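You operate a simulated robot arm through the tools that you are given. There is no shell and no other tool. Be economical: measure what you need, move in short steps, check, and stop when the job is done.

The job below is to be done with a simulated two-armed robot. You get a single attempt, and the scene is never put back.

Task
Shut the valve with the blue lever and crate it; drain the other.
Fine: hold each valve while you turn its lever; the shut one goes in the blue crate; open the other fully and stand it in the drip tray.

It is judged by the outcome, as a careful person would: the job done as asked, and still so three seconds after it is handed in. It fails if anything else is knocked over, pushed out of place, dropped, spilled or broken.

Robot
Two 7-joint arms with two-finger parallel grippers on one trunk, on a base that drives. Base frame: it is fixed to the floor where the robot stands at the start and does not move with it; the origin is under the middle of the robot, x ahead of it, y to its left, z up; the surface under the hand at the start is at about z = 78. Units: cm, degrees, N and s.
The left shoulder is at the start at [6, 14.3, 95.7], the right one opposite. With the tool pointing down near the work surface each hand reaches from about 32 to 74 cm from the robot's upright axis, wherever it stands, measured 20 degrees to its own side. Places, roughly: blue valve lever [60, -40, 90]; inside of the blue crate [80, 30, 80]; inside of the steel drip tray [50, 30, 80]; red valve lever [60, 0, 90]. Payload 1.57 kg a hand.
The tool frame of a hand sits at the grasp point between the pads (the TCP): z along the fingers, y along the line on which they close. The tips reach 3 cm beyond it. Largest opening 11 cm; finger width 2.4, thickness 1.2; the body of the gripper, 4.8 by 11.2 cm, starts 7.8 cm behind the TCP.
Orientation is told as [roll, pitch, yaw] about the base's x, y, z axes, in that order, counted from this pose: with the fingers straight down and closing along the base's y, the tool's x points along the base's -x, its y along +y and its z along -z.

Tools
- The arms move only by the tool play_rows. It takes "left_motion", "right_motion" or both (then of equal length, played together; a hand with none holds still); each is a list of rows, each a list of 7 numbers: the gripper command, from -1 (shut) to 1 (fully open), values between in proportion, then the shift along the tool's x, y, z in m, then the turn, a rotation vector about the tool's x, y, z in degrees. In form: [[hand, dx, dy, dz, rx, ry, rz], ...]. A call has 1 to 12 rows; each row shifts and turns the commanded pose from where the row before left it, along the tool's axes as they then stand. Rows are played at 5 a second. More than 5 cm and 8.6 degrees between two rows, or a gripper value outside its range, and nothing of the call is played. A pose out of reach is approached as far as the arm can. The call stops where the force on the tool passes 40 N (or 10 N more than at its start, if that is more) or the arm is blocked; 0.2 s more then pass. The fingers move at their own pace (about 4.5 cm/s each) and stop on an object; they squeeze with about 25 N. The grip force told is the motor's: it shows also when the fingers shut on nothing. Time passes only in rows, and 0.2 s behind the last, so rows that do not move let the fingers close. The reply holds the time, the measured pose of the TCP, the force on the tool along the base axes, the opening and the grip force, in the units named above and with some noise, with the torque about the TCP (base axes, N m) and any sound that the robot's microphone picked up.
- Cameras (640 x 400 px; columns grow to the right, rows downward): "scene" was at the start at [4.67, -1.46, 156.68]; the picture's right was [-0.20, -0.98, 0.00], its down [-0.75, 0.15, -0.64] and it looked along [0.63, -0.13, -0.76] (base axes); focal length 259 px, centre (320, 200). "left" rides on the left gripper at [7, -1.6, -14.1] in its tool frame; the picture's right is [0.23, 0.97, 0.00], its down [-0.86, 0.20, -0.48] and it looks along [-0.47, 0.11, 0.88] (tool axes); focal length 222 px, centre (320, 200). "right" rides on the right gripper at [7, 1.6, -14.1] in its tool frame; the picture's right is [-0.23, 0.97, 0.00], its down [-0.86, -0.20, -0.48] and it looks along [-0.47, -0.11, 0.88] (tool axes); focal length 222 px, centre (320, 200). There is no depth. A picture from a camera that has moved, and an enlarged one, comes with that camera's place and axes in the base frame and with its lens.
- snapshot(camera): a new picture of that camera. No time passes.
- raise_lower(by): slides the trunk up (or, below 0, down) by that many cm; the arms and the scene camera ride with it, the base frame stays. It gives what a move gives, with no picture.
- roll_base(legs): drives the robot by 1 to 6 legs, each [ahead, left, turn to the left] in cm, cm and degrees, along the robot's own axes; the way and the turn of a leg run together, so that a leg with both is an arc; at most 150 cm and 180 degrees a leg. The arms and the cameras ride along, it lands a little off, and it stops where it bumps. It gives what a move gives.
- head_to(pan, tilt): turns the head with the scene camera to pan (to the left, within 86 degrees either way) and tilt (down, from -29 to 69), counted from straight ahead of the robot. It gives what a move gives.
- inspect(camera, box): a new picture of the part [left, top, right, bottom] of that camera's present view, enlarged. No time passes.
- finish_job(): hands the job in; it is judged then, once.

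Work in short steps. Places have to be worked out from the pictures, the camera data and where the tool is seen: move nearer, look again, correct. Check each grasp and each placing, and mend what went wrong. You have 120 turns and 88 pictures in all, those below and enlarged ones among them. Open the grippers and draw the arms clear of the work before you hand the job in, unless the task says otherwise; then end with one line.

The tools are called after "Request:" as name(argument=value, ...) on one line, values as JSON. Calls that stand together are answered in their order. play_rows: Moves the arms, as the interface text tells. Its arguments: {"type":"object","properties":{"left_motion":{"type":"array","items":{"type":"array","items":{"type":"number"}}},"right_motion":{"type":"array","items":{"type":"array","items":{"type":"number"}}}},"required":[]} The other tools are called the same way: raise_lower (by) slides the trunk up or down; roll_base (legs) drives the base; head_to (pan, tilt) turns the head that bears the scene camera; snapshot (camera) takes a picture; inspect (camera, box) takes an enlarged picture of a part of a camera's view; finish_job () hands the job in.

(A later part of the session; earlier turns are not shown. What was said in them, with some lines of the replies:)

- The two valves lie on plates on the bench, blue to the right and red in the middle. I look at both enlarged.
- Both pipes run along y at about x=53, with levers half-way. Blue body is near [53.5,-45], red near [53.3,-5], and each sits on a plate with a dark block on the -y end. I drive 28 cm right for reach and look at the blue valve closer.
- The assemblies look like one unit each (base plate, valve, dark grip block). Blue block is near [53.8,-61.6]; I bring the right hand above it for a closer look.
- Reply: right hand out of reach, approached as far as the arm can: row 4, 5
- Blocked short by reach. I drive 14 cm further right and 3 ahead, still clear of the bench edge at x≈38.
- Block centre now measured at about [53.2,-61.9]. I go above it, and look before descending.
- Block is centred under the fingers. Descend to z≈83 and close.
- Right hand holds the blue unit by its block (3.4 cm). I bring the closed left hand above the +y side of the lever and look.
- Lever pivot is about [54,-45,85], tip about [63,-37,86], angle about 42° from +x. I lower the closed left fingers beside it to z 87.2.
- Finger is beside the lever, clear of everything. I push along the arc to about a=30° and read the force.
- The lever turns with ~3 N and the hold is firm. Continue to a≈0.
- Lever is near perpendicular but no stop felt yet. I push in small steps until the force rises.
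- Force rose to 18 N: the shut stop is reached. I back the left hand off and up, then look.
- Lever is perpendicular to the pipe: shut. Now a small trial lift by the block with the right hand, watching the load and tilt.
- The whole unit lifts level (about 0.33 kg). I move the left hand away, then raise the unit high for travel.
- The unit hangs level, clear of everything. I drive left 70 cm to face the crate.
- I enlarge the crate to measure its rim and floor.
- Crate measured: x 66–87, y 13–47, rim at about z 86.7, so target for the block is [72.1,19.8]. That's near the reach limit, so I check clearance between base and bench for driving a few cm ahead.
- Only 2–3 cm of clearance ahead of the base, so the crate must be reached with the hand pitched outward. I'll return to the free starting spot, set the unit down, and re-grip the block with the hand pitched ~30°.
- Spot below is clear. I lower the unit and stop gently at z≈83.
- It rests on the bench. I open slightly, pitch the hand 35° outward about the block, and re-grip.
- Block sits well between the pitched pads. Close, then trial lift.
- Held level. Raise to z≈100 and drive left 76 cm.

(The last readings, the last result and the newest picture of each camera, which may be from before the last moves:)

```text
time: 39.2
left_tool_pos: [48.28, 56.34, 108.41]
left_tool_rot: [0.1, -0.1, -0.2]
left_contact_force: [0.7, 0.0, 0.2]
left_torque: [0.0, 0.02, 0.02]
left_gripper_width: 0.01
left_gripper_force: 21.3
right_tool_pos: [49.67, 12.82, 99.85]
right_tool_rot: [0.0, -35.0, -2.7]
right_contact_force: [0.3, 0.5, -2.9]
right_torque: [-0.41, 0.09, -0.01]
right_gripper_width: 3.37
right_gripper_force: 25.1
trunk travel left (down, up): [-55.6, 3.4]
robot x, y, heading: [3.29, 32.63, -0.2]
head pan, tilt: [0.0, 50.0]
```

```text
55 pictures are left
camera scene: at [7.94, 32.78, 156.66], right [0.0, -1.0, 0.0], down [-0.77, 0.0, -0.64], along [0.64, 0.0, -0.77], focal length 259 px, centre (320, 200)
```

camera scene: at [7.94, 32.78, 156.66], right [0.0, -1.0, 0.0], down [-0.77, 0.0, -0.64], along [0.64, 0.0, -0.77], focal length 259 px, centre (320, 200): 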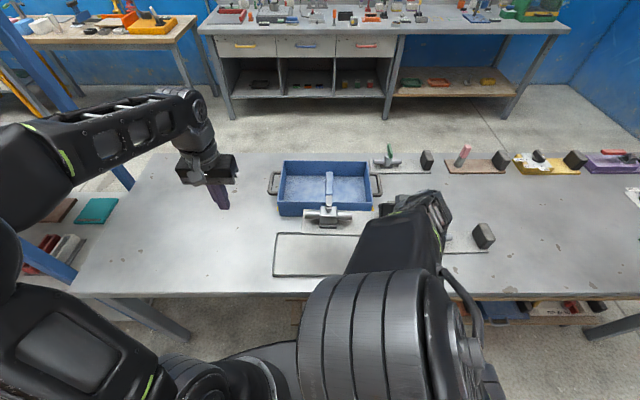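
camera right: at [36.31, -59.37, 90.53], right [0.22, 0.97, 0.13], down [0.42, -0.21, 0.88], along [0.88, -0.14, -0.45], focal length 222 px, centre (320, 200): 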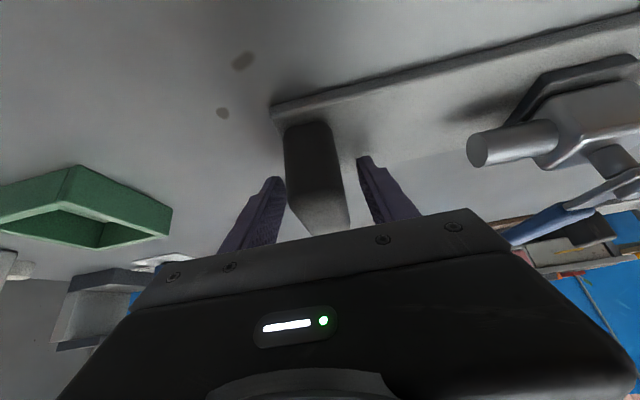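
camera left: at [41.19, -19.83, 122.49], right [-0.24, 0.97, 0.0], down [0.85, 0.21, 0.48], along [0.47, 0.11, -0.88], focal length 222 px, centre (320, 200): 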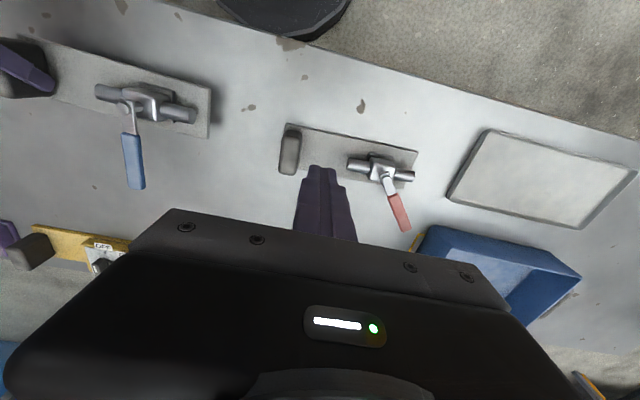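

Now I square the yaw and carry the unit over the crate to [72.1,19.8,96].

Request:
play_rows(right_motion=[[-1, 0, 0, 0, -1.55, 0, -2.21], [-1, -0.0268, 0.0117, 0.0269, 0, 0, 0], [-1, -0.0268, 0.0117, 0.0269, 0, 0, 0], [-1, -0.0268, 0.0117, 0.0269, 0, 0, 0], [-1, -0.0268, 0.0117, 0.0269, 0, 0, 0], [-1, -0.0268, 0.0117, 0.0269, 0, 0, 0], [-1, -0.0268, 0.0117, 0.0269, 0, 0, 0], [-1, 0, 0, 0, 0, 0, 0]])

Request:
inspect(camera="scene", box=[240, 130, 440, 290])

Request:
snapshot(camera="right")

```text
time: 41.0
left_tool_pos: [48.15, 56.29, 108.4]
left_tool_rot: [-0.1, -0.1, -0.2]
left_contact_force: [-0.2, 0.0, 1.0]
left_torque: [0.03, -0.03, 0.02]
left_gripper_width: 0.0
left_gripper_force: 21.2
right_tool_pos: [72.05, 19.83, 95.96]
right_tool_rot: [0.1, -35.0, 0.0]
right_contact_force: [-0.7, -0.4, -3.2]
right_torque: [-0.39, 0.05, 0.01]
right_gripper_width: 3.38
right_gripper_force: 24.9
trunk travel left (down, up): [-55.6, 3.4]
robot x, y, heading: [2.85, 32.59, -0.3]
head pan, tilt: [0.0, 50.0]
```

```text
2.50 times, centred on (340, 210) of scene
camera zoom: at [7.89, 32.76, 156.67], right [0.0, -1.0, 0.0], down [-0.77, 0.0, -0.64], along [0.64, 0.0, -0.77], focal length 646 px, centre (270, 175)
```

zoom: 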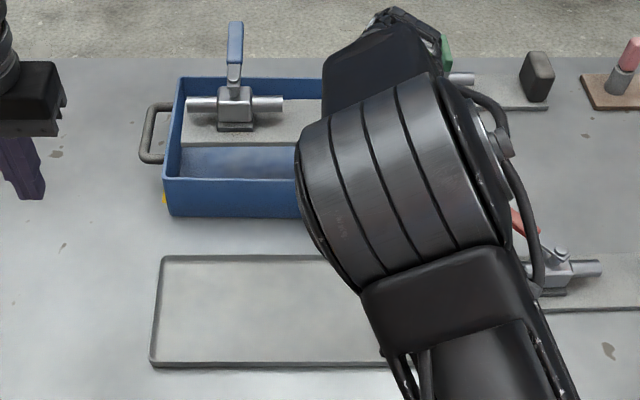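

```text
53 pictures are left
camera right: at [58.22, 21.59, 103.38], right [0.19, 0.97, 0.13], down [0.43, -0.2, 0.88], along [0.89, -0.11, -0.45], focal length 222 px, centre (320, 200)
```

right: 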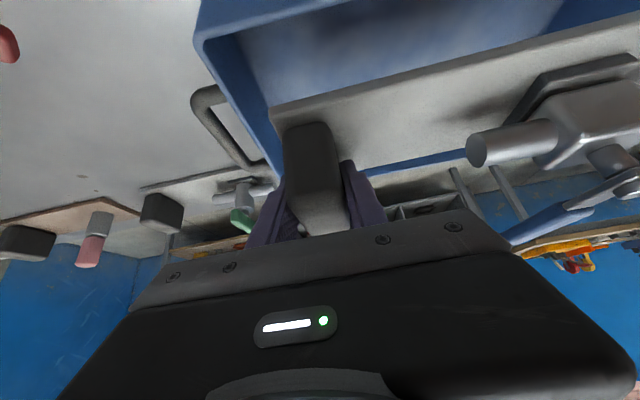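

Unit lies inside the rim outline with 1–2 cm margins each side. I lower to z≈86.5 first.

Request:
play_rows(right_motion=[[-1, 0.0138, 0, 0.0197, 0, 0, 0], [-1, 0.0138, 0, 0.0197, 0, 0, 0], [-1, 0.0138, 0, 0.0197, 0, 0, 0], [-1, 0.0131, 0, 0.0187, 0, 0, 0], [-1, 0, 0, 0, 0, 0, 0]])

Request:
inspect(camera="scene", box=[240, 130, 440, 290])

Request:
snapshot(camera="right")

```text
time: 42.2
left_tool_pos: [48.33, 56.34, 108.36]
left_tool_rot: [-0.1, -0.1, -0.1]
left_contact_force: [-0.8, 0.5, 0.8]
left_torque: [0.0, -0.01, 0.02]
left_gripper_width: 0.01
left_gripper_force: 21.1
right_tool_pos: [72.03, 19.85, 86.45]
right_tool_rot: [0.0, -35.0, 0.1]
right_contact_force: [0.3, 0.6, -4.0]
right_torque: [-0.38, 0.01, 0.01]
right_gripper_width: 3.41
right_gripper_force: 24.9
trunk travel left (down, up): [-55.6, 3.4]
robot x, y, heading: [3.3, 32.46, 0.1]
head pan, tilt: [0.0, 50.0]
```

```text
2.50 times, centred on (340, 210) of scene
camera zoom: at [7.95, 32.77, 156.66], right [0.0, -1.0, 0.0], down [-0.77, 0.0, -0.64], along [0.64, 0.0, -0.77], focal length 646 px, centre (270, 175)
```

zoom: 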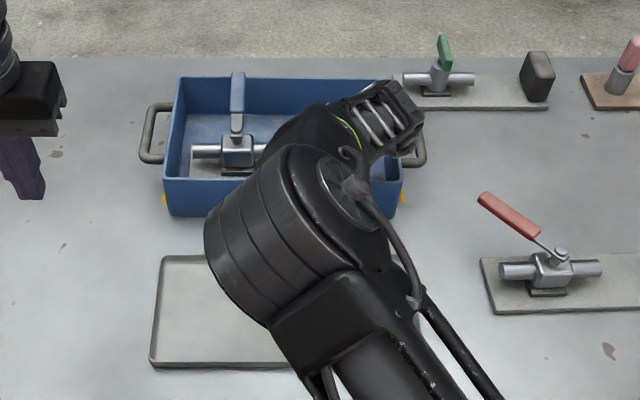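

```text
51 pictures are left
camera right: at [58.16, 21.61, 93.99], right [0.19, 0.97, 0.13], down [0.43, -0.2, 0.88], along [0.89, -0.11, -0.45], focal length 222 px, centre (320, 200)
```

right: 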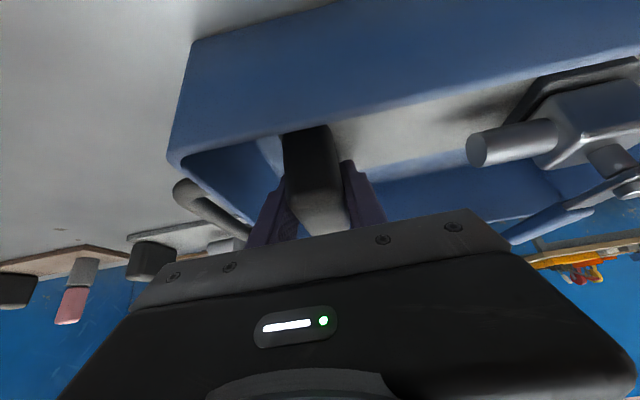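

Inside with clearance. Lower in half-cm steps until the torque drops.

Request:
play_rows(right_motion=[[-1, 0.0034, 0, 0.0049, 0, 0, 0], [-1, 0.0034, 0, 0.0049, 0, 0, 0], [-1, 0.0034, 0, 0.0049, 0, 0, 0], [-1, 0.0017, 0, 0.0025, 0, 0, 0]])

```text
time: 43.2
left_tool_pos: [48.27, 56.29, 108.41]
left_tool_rot: [-0.1, 0.0, -0.1]
left_contact_force: [-0.1, -0.2, 0.0]
left_torque: [0.0, 0.01, -0.01]
left_gripper_width: 0.01
left_gripper_force: 21.6
right_tool_pos: [72.02, 19.78, 84.47]
right_tool_rot: [0.0, -35.0, 0.1]
right_contact_force: [-0.4, 0.5, -3.7]
right_torque: [-0.4, 0.06, 0.01]
right_gripper_width: 3.4
right_gripper_force: 25.3
trunk travel left (down, up): [-55.6, 3.4]
robot x, y, heading: [3.09, 32.35, -0.2]
head pan, tilt: [0.0, 50.0]
```

Still hanging freely; a little further.

Request:
play_rows(right_motion=[[-1, 0.0017, 0, 0.0025, 0, 0, 0], [-1, 0.0017, 0, 0.0025, 0, 0, 0], [-1, 0, 0, 0, 0, 0, 0]])

```text
time: 44.0
left_tool_pos: [48.25, 56.35, 108.31]
left_tool_rot: [0.0, 0.0, -0.2]
left_contact_force: [0.3, -0.1, -0.1]
left_torque: [-0.01, -0.03, 0.01]
left_gripper_width: 0.02
left_gripper_force: 21.2
right_tool_pos: [71.9, 19.82, 83.7]
right_tool_rot: [0.0, -34.9, 0.0]
right_contact_force: [0.9, -0.4, -3.5]
right_torque: [-0.4, 0.06, 0.03]
right_gripper_width: 3.39
right_gripper_force: 24.4
trunk travel left (down, up): [-55.6, 3.4]
robot x, y, heading: [3.21, 32.57, -0.3]
head pan, tilt: [0.0, 50.0]
```

Request:
play_rows(right_motion=[[-1, 0.0011, 0, 0.0016, 0, 0, 0], [-1, 0.0011, 0, 0.0016, 0, 0, 0], [-1, 0, 0, 0, 0, 0, 0]])

```text
time: 44.8
left_tool_pos: [48.32, 56.29, 108.41]
left_tool_rot: [0.1, -0.1, -0.2]
left_contact_force: [0.8, 0.5, 0.5]
left_torque: [0.0, -0.01, -0.03]
left_gripper_width: 0.02
left_gripper_force: 21.3
right_tool_pos: [71.85, 19.98, 83.67]
right_tool_rot: [0.0, -35.1, 0.0]
right_contact_force: [0.2, -0.9, -0.8]
right_torque: [0.12, -0.03, -0.09]
right_gripper_width: 3.4
right_gripper_force: 25.2
right hand out of reach, approached as far as the arm can: row 1
trunk travel left (down, up): [-55.6, 3.4]
robot x, y, heading: [2.79, 32.83, -0.5]
head pan, tilt: [0.0, 50.0]
```

The torque dropped to zero: it rests on the crate floor. I open a little and withdraw along the fingers.

Request:
play_rows(right_motion=[[-0.5, 0, 0, 0, 0, 0, 0], [-0.05, 0, 0, 0, 0, 0, 0], [-0.05, 0, 0, 0, 0, 0, 0], [-0.05, 0, 0, -0.02, 0, 0, 0], [-0.05, 0, 0, -0.03, 0, 0, 0], [-0.05, 0, 0, -0.04, 0, 0, 0], [-0.05, 0, 0, -0.04, 0, 0, 0]])

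Request:
snapshot(camera="right")

Request:
inspect(camera="scene", box=[240, 130, 440, 290])

```text
time: 46.4
left_tool_pos: [48.17, 56.32, 108.32]
left_tool_rot: [0.0, -0.1, -0.2]
left_contact_force: [-0.3, -0.4, 1.0]
left_torque: [0.0, -0.01, 0.0]
left_gripper_width: 0.0
left_gripper_force: 21.0
right_tool_pos: [64.22, 20.12, 94.15]
right_tool_rot: [0.1, -35.0, 0.0]
right_contact_force: [-0.1, -0.3, -0.4]
right_torque: [0.02, -0.01, 0.02]
right_gripper_width: 5.21
right_gripper_force: 0.1
trunk travel left (down, up): [-55.6, 3.4]
robot x, y, heading: [3.18, 32.43, -0.2]
head pan, tilt: [0.0, 50.0]
```

```text
50 pictures are left
camera right: at [50.4, 21.77, 101.76], right [0.18, 0.97, 0.13], down [0.43, -0.2, 0.88], along [0.89, -0.11, -0.45], focal length 222 px, centre (320, 200)
```

right: 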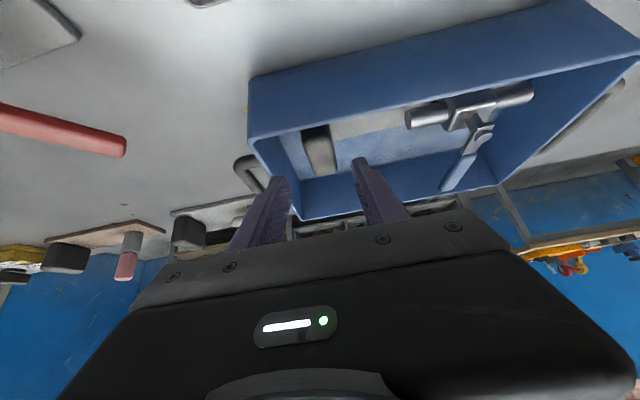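

```text
2.50 times, centred on (340, 210) of scene
camera zoom: at [7.83, 32.76, 156.66], right [0.0, -1.0, 0.0], down [-0.77, 0.0, -0.64], along [0.64, 0.0, -0.77], focal length 646 px, centre (270, 175)
```

zoom: 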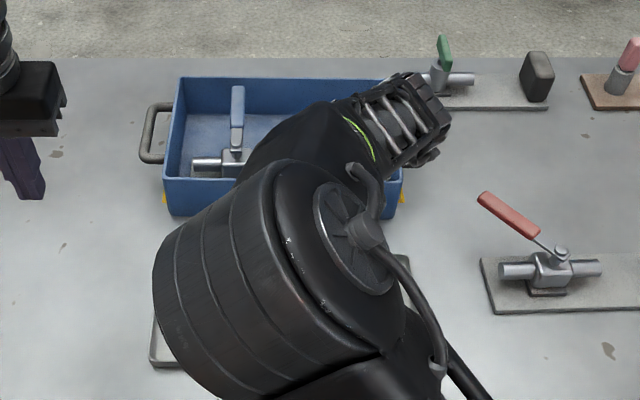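

Blue valve rests shut in the crate. I retract the right hand, turn it vertical again, and drive to the red valve.

Request:
play_rows(right_motion=[[0, 0.0102, 0, -0.0377, 0, 0, 0], [0, 0.0102, 0, -0.0377, 0, 0, 0], [0.5, 0.0102, 0, -0.0377, 0, 0, 0], [1, 0.0102, 0, -0.0377, 0, 0, 0], [1, 0, 0, 0, 0, 7, 0], [1, 0, 0, 0, 0, 7, 0], [1, 0, 0, 0, 0, 7, 0], [1, 0, 0, 0, 0, 7, 0], [1, 0, 0, 0, 0, 7, 0]])

Request:
roll_base(legs=[[0, -38, 0.2]])

Request:
snapshot(camera="right")

Request:
snapshot(camera="left")

```text
time: 48.4
left_tool_pos: [48.27, 56.33, 108.39]
left_tool_rot: [0.0, -0.1, -0.3]
left_contact_force: [-0.6, -0.4, -0.1]
left_torque: [-0.01, 0.02, 0.04]
left_gripper_width: 0.0
left_gripper_force: 21.3
right_tool_pos: [52.48, 19.91, 104.12]
right_tool_rot: [0.0, 0.1, 0.1]
right_contact_force: [0.1, -0.3, 0.4]
right_torque: [-0.01, -0.03, -0.03]
right_gripper_width: 10.99
right_gripper_force: 0.0
trunk travel left (down, up): [-55.6, 3.4]
robot x, y, heading: [3.29, 32.65, -0.0]
head pan, tilt: [0.0, 50.0]
```

```text
time: 50.8
left_tool_pos: [48.1, 18.51, 108.31]
left_tool_rot: [0.0, -0.1, 0.2]
left_contact_force: [-0.3, -0.2, -0.3]
left_torque: [0.04, -0.01, 0.03]
left_gripper_width: 0.01
left_gripper_force: 21.8
right_tool_pos: [52.47, -17.96, 104.27]
right_tool_rot: [0.1, 0.0, 0.4]
right_contact_force: [1.3, 0.5, 0.2]
right_torque: [0.03, -0.01, 0.0]
right_gripper_width: 11.01
right_gripper_force: 0.1
trunk travel left (down, up): [-55.6, 3.4]
robot x, y, heading: [3.06, -5.94, 0.3]
head pan, tilt: [0.0, 50.0]
```

```text
48 pictures are left
camera right: at [45.45, -16.26, 118.32], right [0.22, 0.98, 0.0], down [0.86, -0.19, 0.48], along [0.47, -0.1, -0.88], focal length 222 px, centre (320, 200)
```

right: 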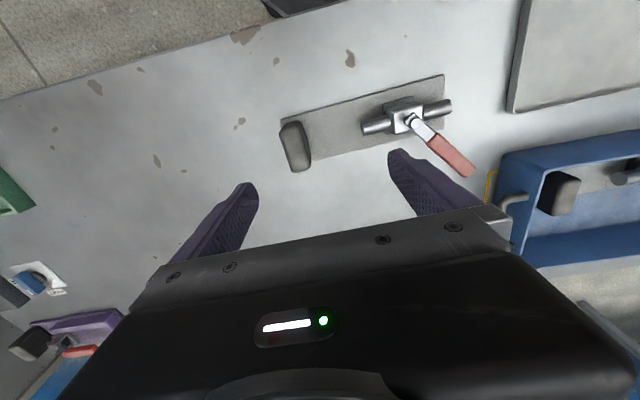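

```text
47 pictures are left
camera left: at [41.07, 16.66, 122.52], right [-0.23, 0.97, 0.0], down [0.85, 0.2, 0.48], along [0.47, 0.11, -0.88], focal length 222 px, centre (320, 200)
```

left: 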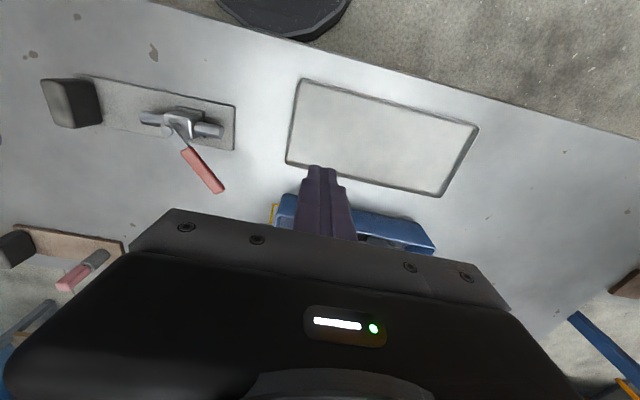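

Red block is at about [53.9,-22], yaw ≈ +1.5°. I go over it and descend to z 83 with open fingers.

Request:
play_rows(right_motion=[[1, -0.007, -0.02, 0, 0, 0, -1.2], [1, -0.007, -0.02, 0, 0, 0, 0], [1, 0, 0, 0.04, 0, 0, 0], [1, 0, 0, 0.04, 0, 0, 0], [1, 0, 0, 0, 0, 0, 0]])

Request:
snapshot(camera="right")

```text
time: 52.0
left_tool_pos: [48.12, 18.47, 108.33]
left_tool_rot: [0.1, -0.1, 0.1]
left_contact_force: [0.3, -0.4, 0.4]
left_torque: [-0.01, -0.02, 0.01]
left_gripper_width: 0.01
left_gripper_force: 20.5
right_tool_pos: [53.98, -21.91, 96.12]
right_tool_rot: [-0.1, 0.0, 1.6]
right_contact_force: [0.2, 0.0, 0.6]
right_torque: [0.0, -0.01, -0.01]
right_gripper_width: 11.0
right_gripper_force: 0.0
trunk travel left (down, up): [-55.6, 3.4]
robot x, y, heading: [3.14, -5.45, 0.2]
head pan, tilt: [0.0, 50.0]
```

```text
46 pictures are left
camera right: at [46.88, -20.32, 110.27], right [0.2, 0.98, 0.0], down [0.86, -0.18, 0.48], along [0.47, -0.1, -0.88], focal length 222 px, centre (320, 200)
```

right: 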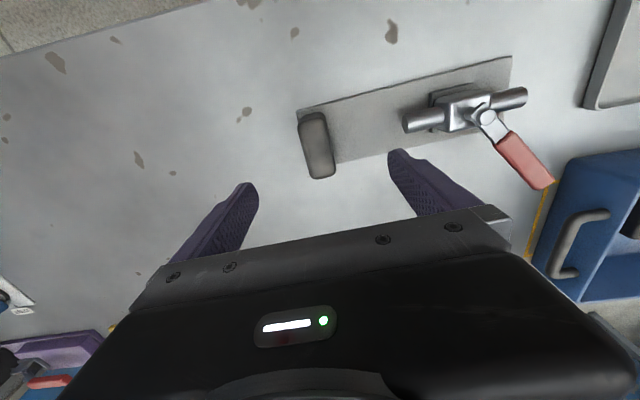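

Same alignment as with the blue one. Descend and grip.

Request:
play_rows(right_motion=[[1, 0, 0, 0.04, 0, 0, 0], [1, 0, 0, 0.04, 0, 0, 0], [1, 0, 0, 0.035, 0, 0, 0], [1, 0, 0, 0.016, 0, 0, 0], [-1, 0, 0, 0, 0, 0, 0], [-1, 0, 0, 0, 0, 0, 0], [-1, 0, 0, 0, 0, 0, 0], [-1, 0, 0, 0, 0, 0, 0], [-1, 0, 0, 0, 0, 0, 0], [-1, 0, 0, -0.01, 0, 0, 0], [-1, 0, 0, -0.01, 0, 0, 0], [-1, 0, 0, 0, 0, 0, 0]])

Request:
snapshot(camera="left")

```text
time: 54.6
left_tool_pos: [48.11, 18.55, 108.35]
left_tool_rot: [-0.2, -0.1, 0.2]
left_contact_force: [0.9, 0.0, 0.8]
left_torque: [-0.02, 0.01, 0.01]
left_gripper_width: 0.01
left_gripper_force: 21.4
right_tool_pos: [54.1, -21.86, 85.06]
right_tool_rot: [0.0, 0.0, 1.6]
right_contact_force: [1.0, -0.6, -2.9]
right_torque: [-0.44, 0.02, -0.03]
right_gripper_width: 3.35
right_gripper_force: 25.2
trunk travel left (down, up): [-55.6, 3.4]
robot x, y, heading: [3.33, -5.02, 0.4]
head pan, tilt: [0.0, 50.0]
```

```text
45 pictures are left
camera left: at [41.09, 16.73, 122.49], right [-0.23, 0.97, 0.0], down [0.85, 0.2, 0.48], along [0.47, 0.11, -0.88], focal length 222 px, centre (320, 200)
```

left: 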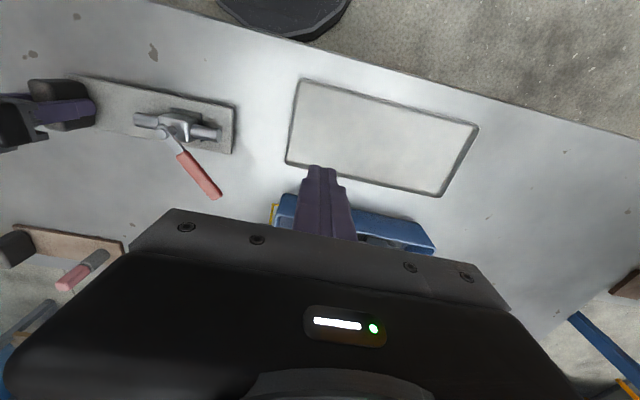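

Red unit is held level. I raise it, pull back to x≈49.3, square the yaw, and drive left 40 cm over the tray.

Request:
play_rows(right_motion=[[-1, 0, 0, -0.03, 0, 0, 0], [-1, 0, 0, -0.03, 0, 0, 0], [-1, 0.016, 0, -0.03, 0, 0, 0], [-1, 0.016, 0, -0.02, 0, 0, 1.6], [-1, 0.016, 0, 0, 0, 0, 0]])

Request:
roll_base(legs=[[0, 40, -0.3]])

Request:
snapshot(camera="scene")

Request:
snapshot(camera="left")

Request:
snapshot(camera="right")

```text
time: 55.8
left_tool_pos: [48.17, 18.45, 108.3]
left_tool_rot: [0.0, -0.1, 0.3]
left_contact_force: [0.0, 0.1, -0.1]
left_torque: [0.0, -0.04, -0.02]
left_gripper_width: 0.02
left_gripper_force: 21.3
right_tool_pos: [49.29, -21.98, 96.15]
right_tool_rot: [0.0, 0.0, 0.0]
right_contact_force: [-0.2, -0.3, -2.2]
right_torque: [-0.43, 0.05, 0.0]
right_gripper_width: 3.36
right_gripper_force: 25.2
trunk travel left (down, up): [-55.6, 3.4]
robot x, y, heading: [3.09, -5.37, 0.2]
head pan, tilt: [0.0, 50.0]
```

```text
time: 58.3
left_tool_pos: [48.03, 58.54, 108.27]
left_tool_rot: [-0.1, -0.1, 0.2]
left_contact_force: [0.2, 1.2, -0.4]
left_torque: [-0.01, -0.01, -0.03]
left_gripper_width: 0.0
left_gripper_force: 21.5
right_tool_pos: [48.95, 18.19, 96.09]
right_tool_rot: [0.0, 0.0, -0.1]
right_contact_force: [-0.1, -1.1, -3.4]
right_torque: [-0.47, 0.05, 0.01]
right_gripper_width: 3.35
right_gripper_force: 25.2
trunk travel left (down, up): [-55.6, 3.4]
robot x, y, heading: [2.95, 34.57, 0.3]
head pan, tilt: [0.0, 50.0]
```

```text
44 pictures are left
camera scene: at [7.82, 34.75, 156.66], right [0.0, -1.0, 0.0], down [-0.77, 0.0, -0.64], along [0.64, 0.0, -0.77], focal length 259 px, centre (320, 200)
```

scene: 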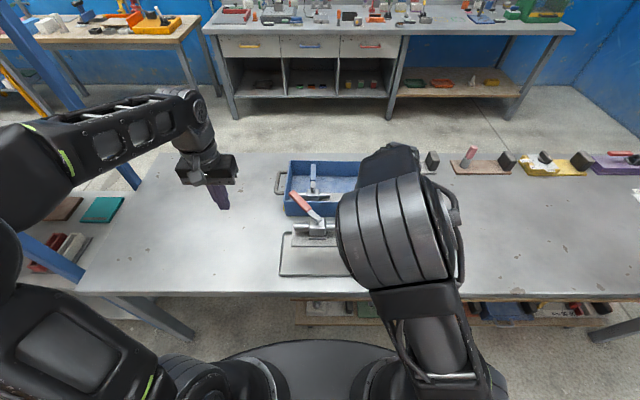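

```text
43 pictures are left
camera left: at [40.96, 56.79, 122.47], right [-0.23, 0.97, 0.0], down [0.85, 0.2, 0.48], along [0.47, 0.11, -0.88], focal length 222 px, centre (320, 200)
```

left: 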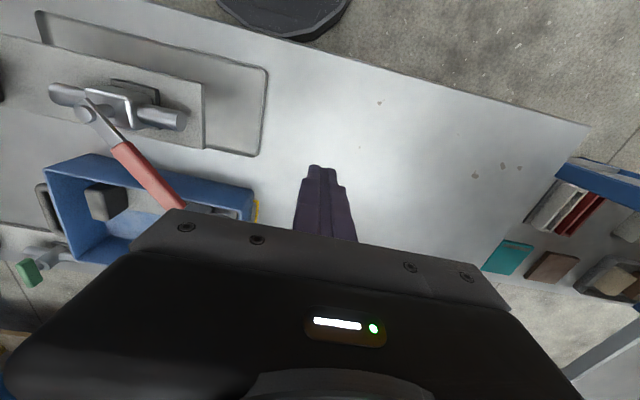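

```text
42 pictures are left
camera right: at [42.01, 19.88, 110.22], right [0.23, 0.97, 0.0], down [0.86, -0.2, 0.48], along [0.47, -0.11, -0.88], focal length 222 px, centre (320, 200)
```

right: 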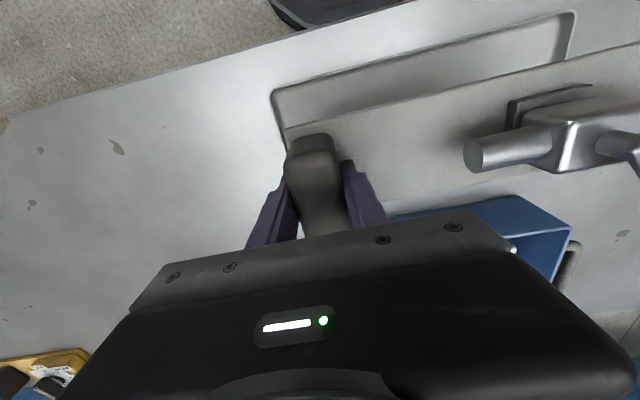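

Plate is over the tray with margins. Shift 0.7 cm left and lower to z≈84.5, then finely.

Request:
play_rows(right_motion=[[-1, -0.003, 0.007, 0.03, 0, 0, 0], [-1, 0, 0, 0.03, 0, 0, 0], [-1, 0, 0, 0.03, 0, 0, 0], [-1, 0, 0, 0.02, 0, 0, 0], [-1, 0, 0, 0.005, 0, 0, 0], [-1, 0, 0, 0.003, 0, 0, 0], [-1, 0, 0, 0, 0, 0, 0]])

Request:
snapshot(camera="left")

```text
time: 59.9
left_tool_pos: [47.93, 58.4, 108.3]
left_tool_rot: [0.0, -0.1, 0.2]
left_contact_force: [0.2, -0.8, 0.5]
left_torque: [-0.03, -0.01, 0.03]
left_gripper_width: 0.01
left_gripper_force: 21.5
right_tool_pos: [49.35, 18.75, 84.24]
right_tool_rot: [0.0, 0.1, 0.0]
right_contact_force: [-0.3, 0.1, -3.3]
right_torque: [-0.42, 0.05, -0.05]
right_gripper_width: 3.35
right_gripper_force: 24.5
trunk travel left (down, up): [-55.6, 3.4]
robot x, y, heading: [2.98, 34.53, 0.0]
head pan, tilt: [0.0, 50.0]
```

```text
41 pictures are left
camera left: at [40.96, 56.72, 122.49], right [-0.23, 0.97, 0.0], down [0.85, 0.2, 0.48], along [0.47, 0.11, -0.88], focal length 222 px, centre (320, 200)
```

left: 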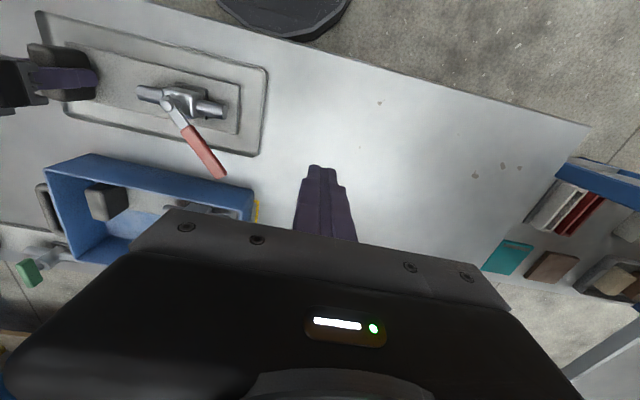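

Well centred in the tray. Lower in 2–3 mm steps until it rests.

Request:
play_rows(right_motion=[[-1, 0, 0, 0.003, 0, 0, 0], [-1, 0, 0, 0.003, 0, 0, 0], [-1, 0, 0, 0, 0, 0, 0]])

```text
time: 60.7
left_tool_pos: [48.05, 58.45, 108.31]
left_tool_rot: [0.1, -0.1, 0.2]
left_contact_force: [0.0, -0.9, 0.2]
left_torque: [0.01, -0.03, -0.01]
left_gripper_width: 0.0
left_gripper_force: 21.6
right_tool_pos: [49.37, 18.83, 83.66]
right_tool_rot: [0.0, 0.0, 0.0]
right_contact_force: [-0.2, -0.3, -3.7]
right_torque: [-0.43, 0.03, 0.0]
right_gripper_width: 3.36
right_gripper_force: 24.8
trunk travel left (down, up): [-55.6, 3.4]
robot x, y, heading: [3.13, 34.78, 0.3]
head pan, tilt: [0.0, 50.0]
```

Request:
play_rows(right_motion=[[-1, 0, 0, 0.002, 0, 0, 0], [-1, 0, 0, 0.002, 0, 0, 0], [-1, 0, 0, 0, 0, 0, 0]])

```text
time: 61.5
left_tool_pos: [47.86, 58.38, 108.38]
left_tool_rot: [0.0, -0.1, 0.3]
left_contact_force: [-0.6, 0.5, 0.5]
left_torque: [0.01, -0.02, -0.05]
left_gripper_width: 0.0
left_gripper_force: 21.2
right_tool_pos: [49.44, 18.77, 83.46]
right_tool_rot: [-0.1, 0.0, -0.1]
right_contact_force: [0.5, -0.5, 19.5]
right_torque: [0.05, -0.08, -0.01]
right_gripper_width: 3.34
right_gripper_force: 25.1
trunk travel left (down, up): [-55.6, 3.4]
robot x, y, heading: [3.03, 34.57, 0.2]
head pan, tilt: [0.0, 50.0]
```

It rests on the tray. I ease off 1 mm, keep holding, and bring the left closed fingers above the +x side of the red lever.

Request:
play_rows(left_motion=[[-1, -0.0193, -0.0345, 0.0138, 0, 0, 0], [-1, -0.0193, -0.0345, 0.0138, 0, 0, 0], [-1, -0.0193, -0.0345, 0.0138, 0, 0, 0], [-1, -0.0193, -0.0345, 0.0138, 0, 0, 0], [-1, -0.0193, -0.0345, 0.0138, 0, 0, 0], [-1, -0.0193, -0.0345, 0.0138, 0, 0, 0], [-1, 0, 0, 0, 0, 0, 0]], right_motion=[[-1, 0, 0, -0.0015, 0, 0, 0], [-1, 0, 0, 0, 0, 0, 0], [-1, 0, 0, 0, 0, 0, 0], [-1, 0, 0, 0, 0, 0, 0], [-1, 0, 0, 0, 0, 0, 0], [-1, 0, 0, 0, 0, 0, 0], [-1, 0, 0, 0, 0, 0, 0]])

Request:
snapshot(camera="left")

```text
time: 63.1
left_tool_pos: [59.55, 37.63, 99.92]
left_tool_rot: [0.0, -0.1, 0.2]
left_contact_force: [0.0, -0.2, 0.3]
left_torque: [0.0, 0.02, 0.0]
left_gripper_width: 0.01
left_gripper_force: 21.8
right_tool_pos: [49.35, 18.75, 83.44]
right_tool_rot: [0.0, 0.1, -0.1]
right_contact_force: [-0.8, 0.9, 2.8]
right_torque: [-0.24, -0.18, -0.09]
right_gripper_width: 3.36
right_gripper_force: 24.8
trunk travel left (down, up): [-55.6, 3.4]
robot x, y, heading: [2.69, 34.32, 0.0]
head pan, tilt: [0.0, 50.0]
```

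```text
40 pictures are left
camera left: at [52.62, 36.05, 114.14], right [-0.23, 0.97, 0.0], down [0.85, 0.2, 0.48], along [0.47, 0.11, -0.88], focal length 222 px, centre (320, 200)
```

left: 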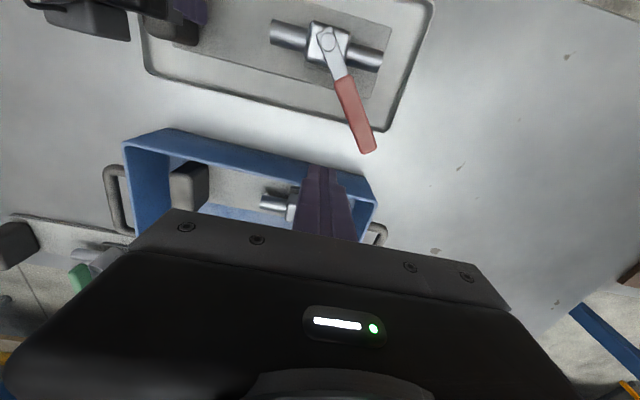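

Pivot [49.2,36.1], lever about 38–41°; finger is 5 cm to its +x side and 4 cm short of the crate wall. Descend to z≈87.7.

Request:
play_rows(left_motion=[[-1, 0, 0, 0.042, 0, 0, 0], [-1, 0, 0, 0.04, 0, 0, 0], [-1, 0, 0, 0.04, 0, 0, 0], [-1, 0, 0, 0, 0, 0, 0]])

Request:
snapshot(camera="left")

```text
time: 64.1
left_tool_pos: [59.68, 37.78, 87.82]
left_tool_rot: [0.0, -0.1, 0.1]
left_contact_force: [0.2, 0.6, 0.3]
left_torque: [0.0, 0.02, -0.05]
left_gripper_width: 0.0
left_gripper_force: 21.0
right_tool_pos: [49.44, 18.73, 83.52]
right_tool_rot: [0.0, 0.0, 0.0]
right_contact_force: [-0.6, -0.6, -0.6]
right_torque: [0.01, 0.0, 0.14]
right_gripper_width: 3.39
right_gripper_force: 25.0
trunk travel left (down, up): [-55.6, 3.4]
robot x, y, heading: [3.45, 34.59, 0.1]
head pan, tilt: [0.0, 50.0]
```

```text
39 pictures are left
camera left: at [52.65, 36.03, 101.96], right [-0.23, 0.97, 0.0], down [0.85, 0.2, 0.48], along [0.47, 0.11, -0.88], focal length 222 px, centre (320, 200)
```

left: 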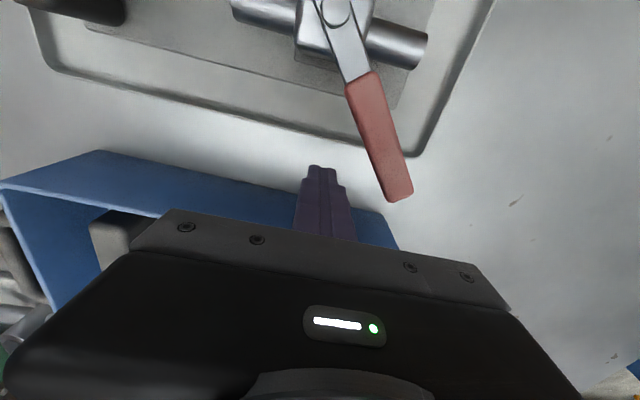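

Clear beside the lever. I push along the arc to about 60°.

Request:
play_rows(left_motion=[[-1, 0.01, 0.0112, 0, 0, 0, 0], [-1, 0.01, 0.0113, 0, 0, 0, 0], [-1, 0.0042, 0.007, 0, 0, 0, 0], [-1, 0.0042, 0.007, 0, 0, 0, 0], [-1, 0.0053, 0.0061, 0, 0, 0, 0], [-1, 0.0053, 0.0061, 0, 0, 0, 0]])

Request:
snapshot(camera="left")

```text
time: 65.5
left_tool_pos: [55.63, 42.66, 87.94]
left_tool_rot: [0.0, -0.1, 0.2]
left_contact_force: [0.7, -2.7, 0.7]
left_torque: [-0.01, 0.02, -0.01]
left_gripper_width: 0.01
left_gripper_force: 21.0
right_tool_pos: [49.35, 18.7, 83.42]
right_tool_rot: [0.0, -0.1, 0.0]
right_contact_force: [-1.0, 5.1, -0.9]
right_torque: [0.18, -0.09, 0.62]
right_gripper_width: 3.41
right_gripper_force: 25.1
trunk travel left (down, up): [-55.6, 3.4]
robot x, y, heading: [2.89, 34.53, -0.1]
head pan, tilt: [0.0, 50.0]
```

```text
38 pictures are left
camera left: at [48.7, 40.98, 102.02], right [-0.23, 0.97, 0.0], down [0.85, 0.2, 0.48], along [0.47, 0.11, -0.88], focal length 222 px, centre (320, 200)
```

left: 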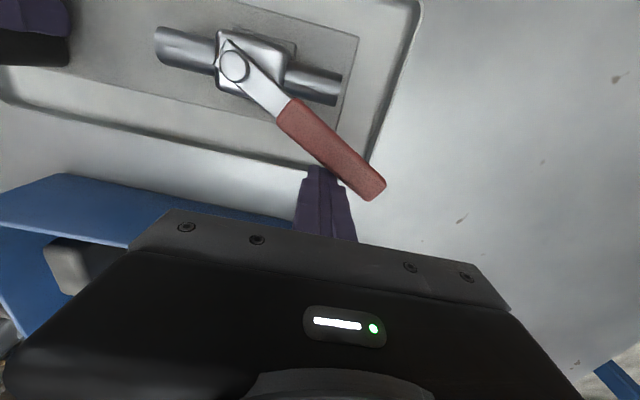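

Turning with ~3 N. Continue along the arc to 90°.

Request:
play_rows(left_motion=[[-1, 0.0062, 0.0052, 0, 0, 0, 0], [-1, 0.0062, 0.0051, 0, 0, 0, 0], [-1, 0.007, 0.004, 0, 0, 0, 0], [-1, 0.007, 0.0039, 0, 0, 0, 0], [-1, 0.0076, 0.0027, 0, 0, 0, 0], [-1, 0.0076, 0.0027, 0, 0, 0, 0]])

Request:
snapshot(camera="left")

```text
time: 66.9
left_tool_pos: [51.54, 45.03, 87.7]
left_tool_rot: [0.1, 0.1, 0.3]
left_contact_force: [1.4, 0.2, 1.3]
left_torque: [0.01, -0.03, 0.0]
left_gripper_width: 0.0
left_gripper_force: 21.1
right_tool_pos: [49.2, 18.78, 83.43]
right_tool_rot: [-0.1, 0.0, 0.0]
right_contact_force: [-2.1, 0.7, -1.2]
right_torque: [0.02, 0.12, 0.65]
right_gripper_width: 3.43
right_gripper_force: 25.4
trunk travel left (down, up): [-55.6, 3.4]
robot x, y, heading: [3.37, 34.39, 0.3]
head pan, tilt: [0.0, 50.0]
```

```text
37 pictures are left
camera left: at [44.51, 43.27, 101.98], right [-0.23, 0.97, 0.0], down [0.85, 0.2, 0.48], along [0.47, 0.11, -0.88], focal length 222 px, centre (320, 200)
```

left: 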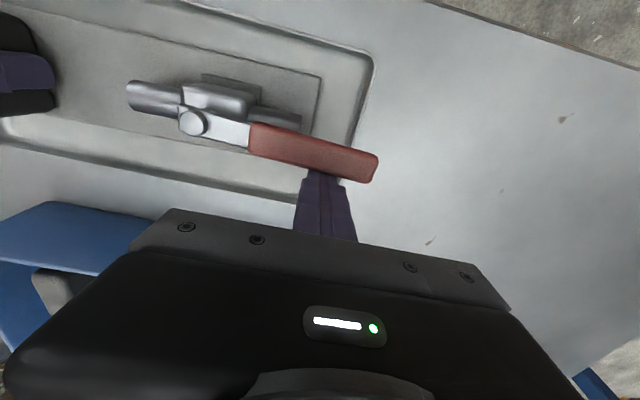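

Nearly parallel to the pipe. I push in small steps toward -x until the stop is felt.

Request:
play_rows(left_motion=[[-1, 0.004, 0, 0, 0, 0, 0], [-1, 0.004, 0, 0, 0, 0, 0], [-1, 0.002, 0, 0, 0, 0, 0]])

```text
time: 67.7
left_tool_pos: [50.62, 45.05, 87.83]
left_tool_rot: [0.0, -0.2, 0.2]
left_contact_force: [3.2, 0.8, 0.1]
left_torque: [0.01, -0.04, -0.02]
left_gripper_width: 0.01
left_gripper_force: 21.5
right_tool_pos: [49.39, 18.69, 83.3]
right_tool_rot: [0.0, -0.1, 0.0]
right_contact_force: [-2.5, -0.6, -3.2]
right_torque: [-0.34, -0.13, 0.61]
right_gripper_width: 3.5
right_gripper_force: 24.5
trunk travel left (down, up): [-55.6, 3.4]
robot x, y, heading: [2.85, 34.44, 0.2]
head pan, tilt: [0.0, 50.0]
```

Request:
play_rows(left_motion=[[-1, 0.003, 0, 0, 0, 0, 0], [-1, 0.003, 0, 0, 0, 0, 0], [-1, 0, 0, 0, 0, 0, 0]])

Request:
snapshot(camera="left")

```text
time: 68.5
left_tool_pos: [50.02, 44.89, 87.73]
left_tool_rot: [0.0, 0.0, 0.2]
left_contact_force: [3.6, 0.7, -0.9]
left_torque: [0.03, -0.04, 0.0]
left_gripper_width: 0.01
left_gripper_force: 21.3
right_tool_pos: [49.42, 18.73, 83.48]
right_tool_rot: [0.0, 0.1, 0.0]
right_contact_force: [-3.1, -0.7, -2.4]
right_torque: [-0.05, -0.14, 0.89]
right_gripper_width: 3.55
right_gripper_force: 25.1
trunk travel left (down, up): [-55.6, 3.4]
robot x, y, heading: [2.93, 34.29, 0.2]
head pan, tilt: [0.0, 50.0]
```

```text
36 pictures are left
camera left: at [42.94, 43.23, 102.02], right [-0.23, 0.97, 0.0], down [0.85, 0.2, 0.48], along [0.47, 0.11, -0.88], focal length 222 px, centre (320, 200)
```

left: 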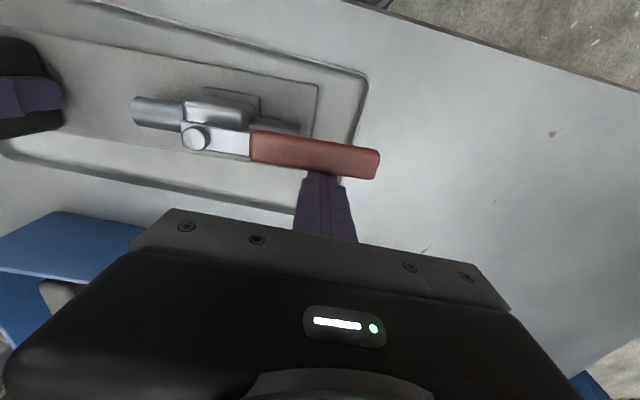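

Lever looks parallel to the pipe but no firm stop yet. A few more small steps.

Request:
play_rows(left_motion=[[-1, 0.003, 0, 0, 0, 0, 0], [-1, 0.003, 0, 0, 0, 0, 0], [-1, 0, 0, 0, 0, 0, 0]])

Request:
snapshot(camera="left")

```text
time: 69.3
left_tool_pos: [49.34, 44.9, 87.95]
left_tool_rot: [0.0, -0.2, 0.3]
left_contact_force: [3.3, -1.2, -0.2]
left_torque: [-0.02, -0.07, 0.05]
left_gripper_width: 0.0
left_gripper_force: 21.5
right_tool_pos: [49.39, 18.82, 83.48]
right_tool_rot: [0.0, 0.0, 0.0]
right_contact_force: [-4.0, 0.8, -1.8]
right_torque: [-0.1, -0.14, 0.88]
right_gripper_width: 3.57
right_gripper_force: 25.6
trunk travel left (down, up): [-55.6, 3.4]
robot x, y, heading: [3.16, 34.16, -0.1]
head pan, tilt: [0.0, 50.0]
```

```text
35 pictures are left
camera left: at [42.33, 43.22, 102.03], right [-0.23, 0.97, 0.0], down [0.85, 0.2, 0.48], along [0.47, 0.11, -0.88], focal length 222 px, centre (320, 200)
```

left: 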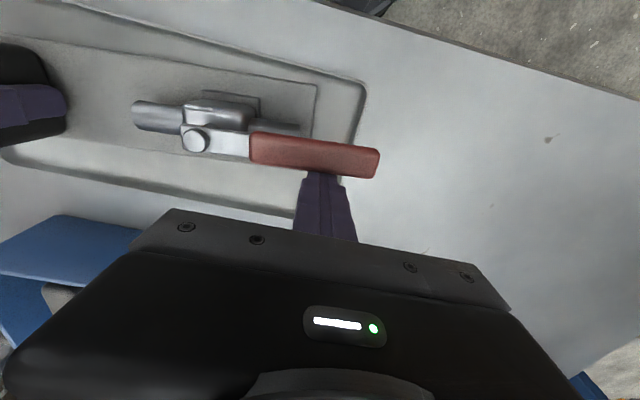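

The grip is yawing slightly now, so the held plate may be turning instead of the lever. I look closely.

Request:
inspect(camera="left", box=[80, 40, 400, 220])

Request:
inspect(camera="scene", box=[240, 140, 440, 290])

Request:
snapshot(camera="right")

```text
2.00 times, centred on (240, 130) of left
camera zoom: at [42.33, 43.22, 102.03], right [-0.23, 0.97, 0.0], down [0.85, 0.2, 0.48], along [0.47, 0.11, -0.88], focal length 444 px, centre (480, 340)
```

zoom: 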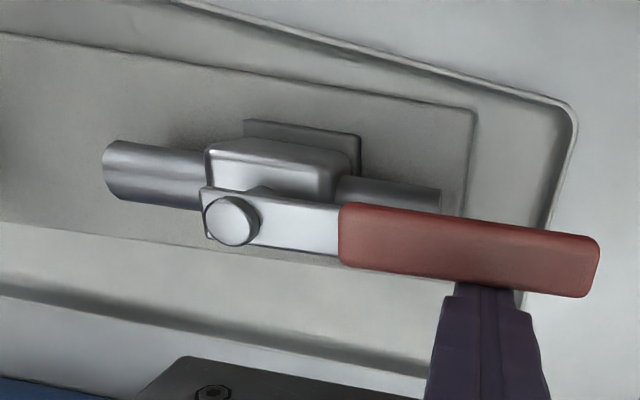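

```text
2.67 times, centred on (340, 215) of scene
camera zoom: at [7.82, 34.65, 156.66], right [0.0, -1.0, 0.0], down [-0.77, 0.0, -0.64], along [0.64, 0.0, -0.77], focal length 690 px, centre (267, 160)
```

zoom: 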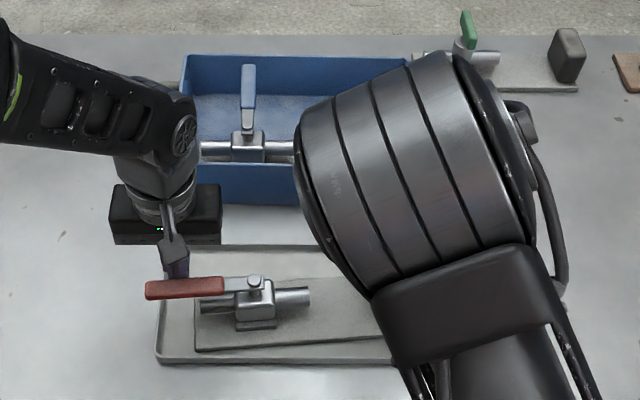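

```text
32 pictures are left
camera right: at [42.32, 20.52, 97.56], right [0.23, 0.97, 0.0], down [0.86, -0.2, 0.48], along [0.47, -0.11, -0.88], focal length 222 px, centre (320, 200)
```

right: 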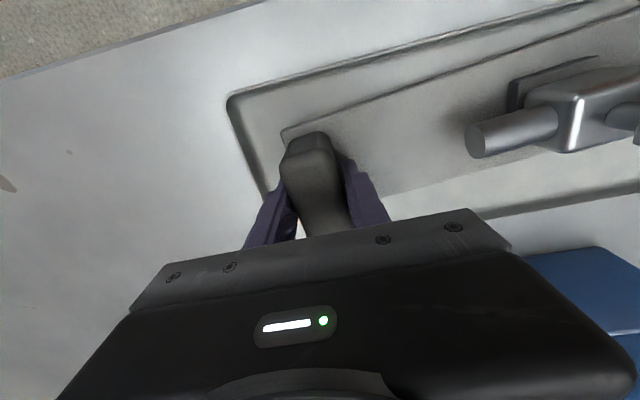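

The lever is parallel to pipe (fully open), and the last pushes only yawed the plate ~4° in the grip. I withdraw the left hand and will straighten the unit in the tray.

Request:
play_rows(left_motion=[[-1, -0.015, 0, 0, 0, 0, 0], [-1, -0.015, 0, -0.02, 0, 0, 0], [-1, 0, 0, -0.04, 0, 0, 0], [-1, 0, 0.02, -0.04, 0, 0, 0], [-1, 0.0, 0.04, -0.02, 0, 0, 0], [-1, 0, 0.04, 0, 0, 0, 0]])

Request:
inspect(camera="scene", box=[240, 140, 440, 290])

Request:
snapshot(camera="left")

```text
time: 70.7
left_tool_pos: [52.34, 55.06, 100.0]
left_tool_rot: [-0.1, 0.0, 0.1]
left_contact_force: [-0.5, -0.4, 0.3]
left_torque: [-0.02, -0.01, -0.01]
left_gripper_width: 0.0
left_gripper_force: 20.8
right_tool_pos: [49.41, 18.86, 83.3]
right_tool_rot: [0.0, 0.0, 0.0]
right_contact_force: [0.1, 0.2, -2.4]
right_torque: [-0.06, 0.08, 0.0]
right_gripper_width: 3.38
right_gripper_force: 25.2
trunk travel left (down, up): [-55.6, 3.4]
robot x, y, heading: [3.0, 34.64, 0.1]
head pan, tilt: [0.0, 50.0]
```

```text
2.67 times, centred on (340, 215) of scene
camera zoom: at [7.81, 34.71, 156.66], right [0.0, -1.0, 0.0], down [-0.77, 0.0, -0.64], along [0.64, 0.0, -0.77], focal length 690 px, centre (267, 160)
```

zoom: 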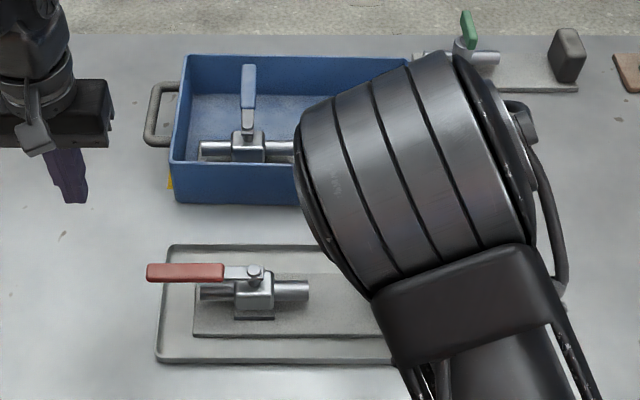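

```text
30 pictures are left
camera left: at [45.26, 53.37, 114.07], right [-0.23, 0.97, 0.0], down [0.85, 0.2, 0.48], along [0.47, 0.11, -0.88], focal length 222 px, centre (320, 200)
```

left: 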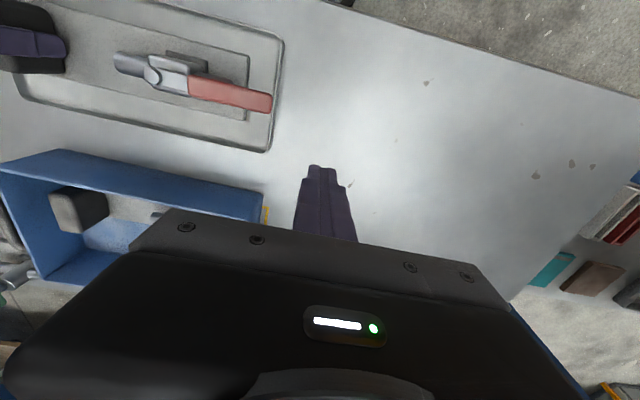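

The unit sprang back straight. I check the lever's parallelism enlarged.

Request:
inspect(camera="left", box=[40, 0, 300, 160])

Request:
inspect(camera="scene", box=[280, 220, 380, 285])

```text
2.46 times, centred on (170, 80) of left
camera zoom: at [45.26, 53.37, 114.07], right [-0.23, 0.97, 0.0], down [0.85, 0.2, 0.48], along [0.47, 0.11, -0.88], focal length 547 px, centre (689, 495)
```

zoom: 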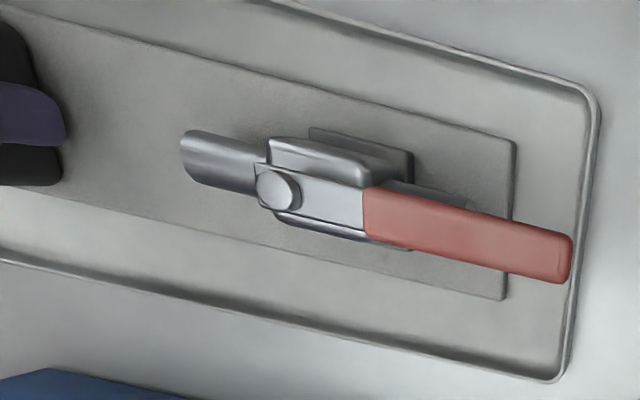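

```text
6.15 times, centred on (330, 252) of scene
camera zoom: at [7.81, 34.71, 156.66], right [0.0, -1.0, 0.0], down [-0.77, 0.0, -0.64], along [0.64, 0.0, -0.77], focal length 1591 px, centre (258, -123)
```

zoom: 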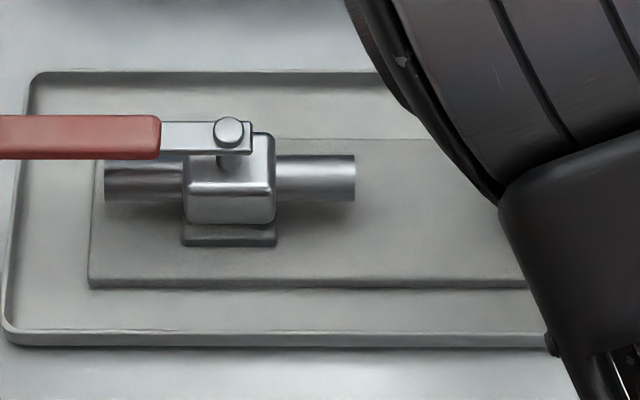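

Lever stem is parallel to the pipe: fully open. Now release the block and lift the right hand straight up.

Request:
play_rows(right_motion=[[-0.5, 0, 0, 0, 0, 0, 0], [-0.05, 0, 0, 0, 0, 0, 0], [-0.05, 0, 0, 0, 0, 0, 0], [-0.05, 0, 0, -0.03, 0, 0, 0], [-0.05, 0, 0, -0.04, 0, 0, 0], [0, 0, 0, -0.04, 0, 0, 0], [0.5, 0, 0, -0.04, 0, 0, 0], [1, 0.02, 0, -0.04, 0, 0, 0]], left_motion=[[-1, 0, 0, 0, 0, 0, 0], [-1, 0, 0, 0, 0, 0, 0], [-1, 0, 0, 0, 0, 0, 0], [0, 0, 0, 0, 0, 0, 0], [1, 0, 0, -0.03, 0, 0, 0], [1, 0, 0, -0.03, 0, 0, 0], [1, 0, 0, 0, 0, 0, 0], [1, 0, 0, 0, 0, 0, 0]])

Request:
snapshot(camera="scene")

Request:
snapshot(camera="right")

Request:
snapshot(camera="left")

```text
time: 72.5
left_tool_pos: [52.14, 54.9, 105.9]
left_tool_rot: [0.1, -0.1, 0.4]
left_contact_force: [-0.4, 0.3, -0.4]
left_torque: [0.02, -0.04, -0.04]
left_gripper_width: 10.18
left_gripper_force: 0.0
right_tool_pos: [47.23, 18.74, 102.63]
right_tool_rot: [0.0, 0.0, 0.0]
right_contact_force: [0.2, -0.4, 0.2]
right_torque: [0.02, 0.0, 0.02]
right_gripper_width: 10.51
right_gripper_force: 0.0
trunk travel left (down, up): [-55.6, 3.4]
robot x, y, heading: [3.2, 34.31, 0.2]
head pan, tilt: [0.0, 50.0]
```

```text
27 pictures are left
camera scene: at [7.64, 34.63, 156.67], right [0.0, -1.0, 0.0], down [-0.77, 0.0, -0.64], along [0.64, 0.0, -0.77], focal length 259 px, centre (320, 200)
```

scene: 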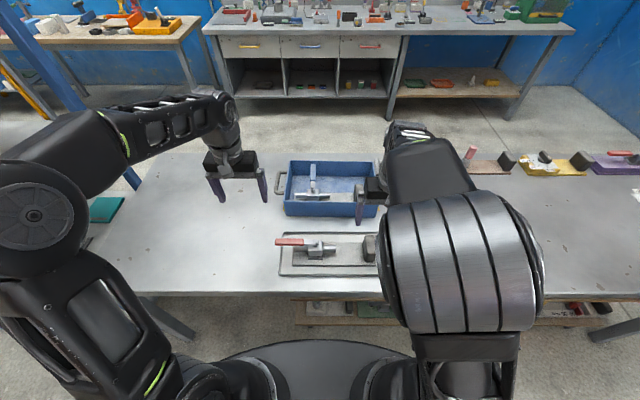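

```text
26 pictures are left
camera right: at [40.14, 20.53, 116.64], right [0.23, 0.97, 0.0], down [0.85, -0.2, 0.48], along [0.47, -0.11, -0.88], focal length 222 px, centre (320, 200)
```

right: 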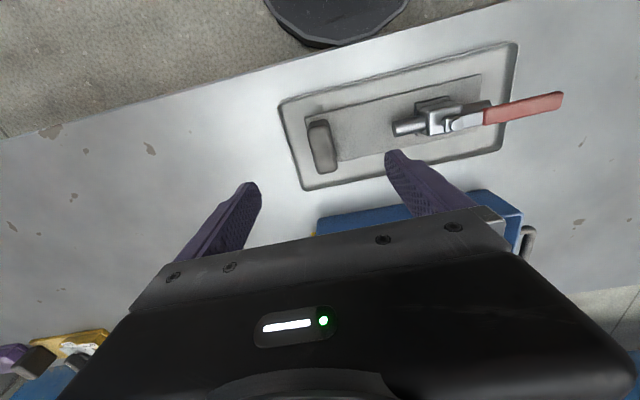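

```text
25 pictures are left
camera left: at [45.12, 53.25, 120.1], right [-0.23, 0.97, 0.0], down [0.85, 0.2, 0.48], along [0.47, 0.11, -0.88], focal length 222 px, centre (320, 200)
```

left: 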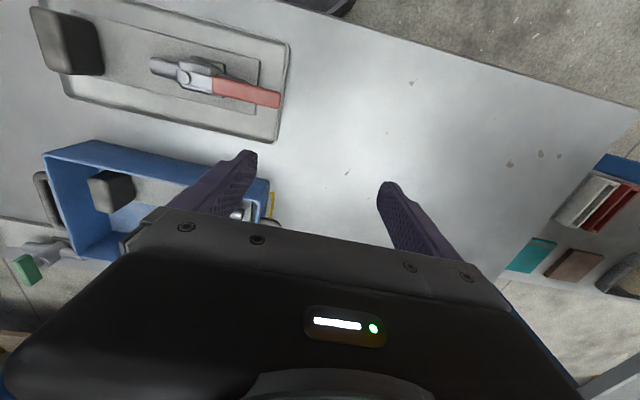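

Both units rest as asked: blue shut in the crate, red open in the tray, and both hands open and well above the work. I hand in.

Request:
finish_job()

```text
The job is handed in.
```

The blue-lever valve is shut and resting in the blue crate. The red-lever valve stands in the drip tray with its lever parallel to the pipe, which I took as fully open. I did not feel its stop as firmly as the blue one's, because the last pushes turned the plate in the grip. I saw no liquid run out, nothing else looked moved, and both arms are clear with the grippers open.
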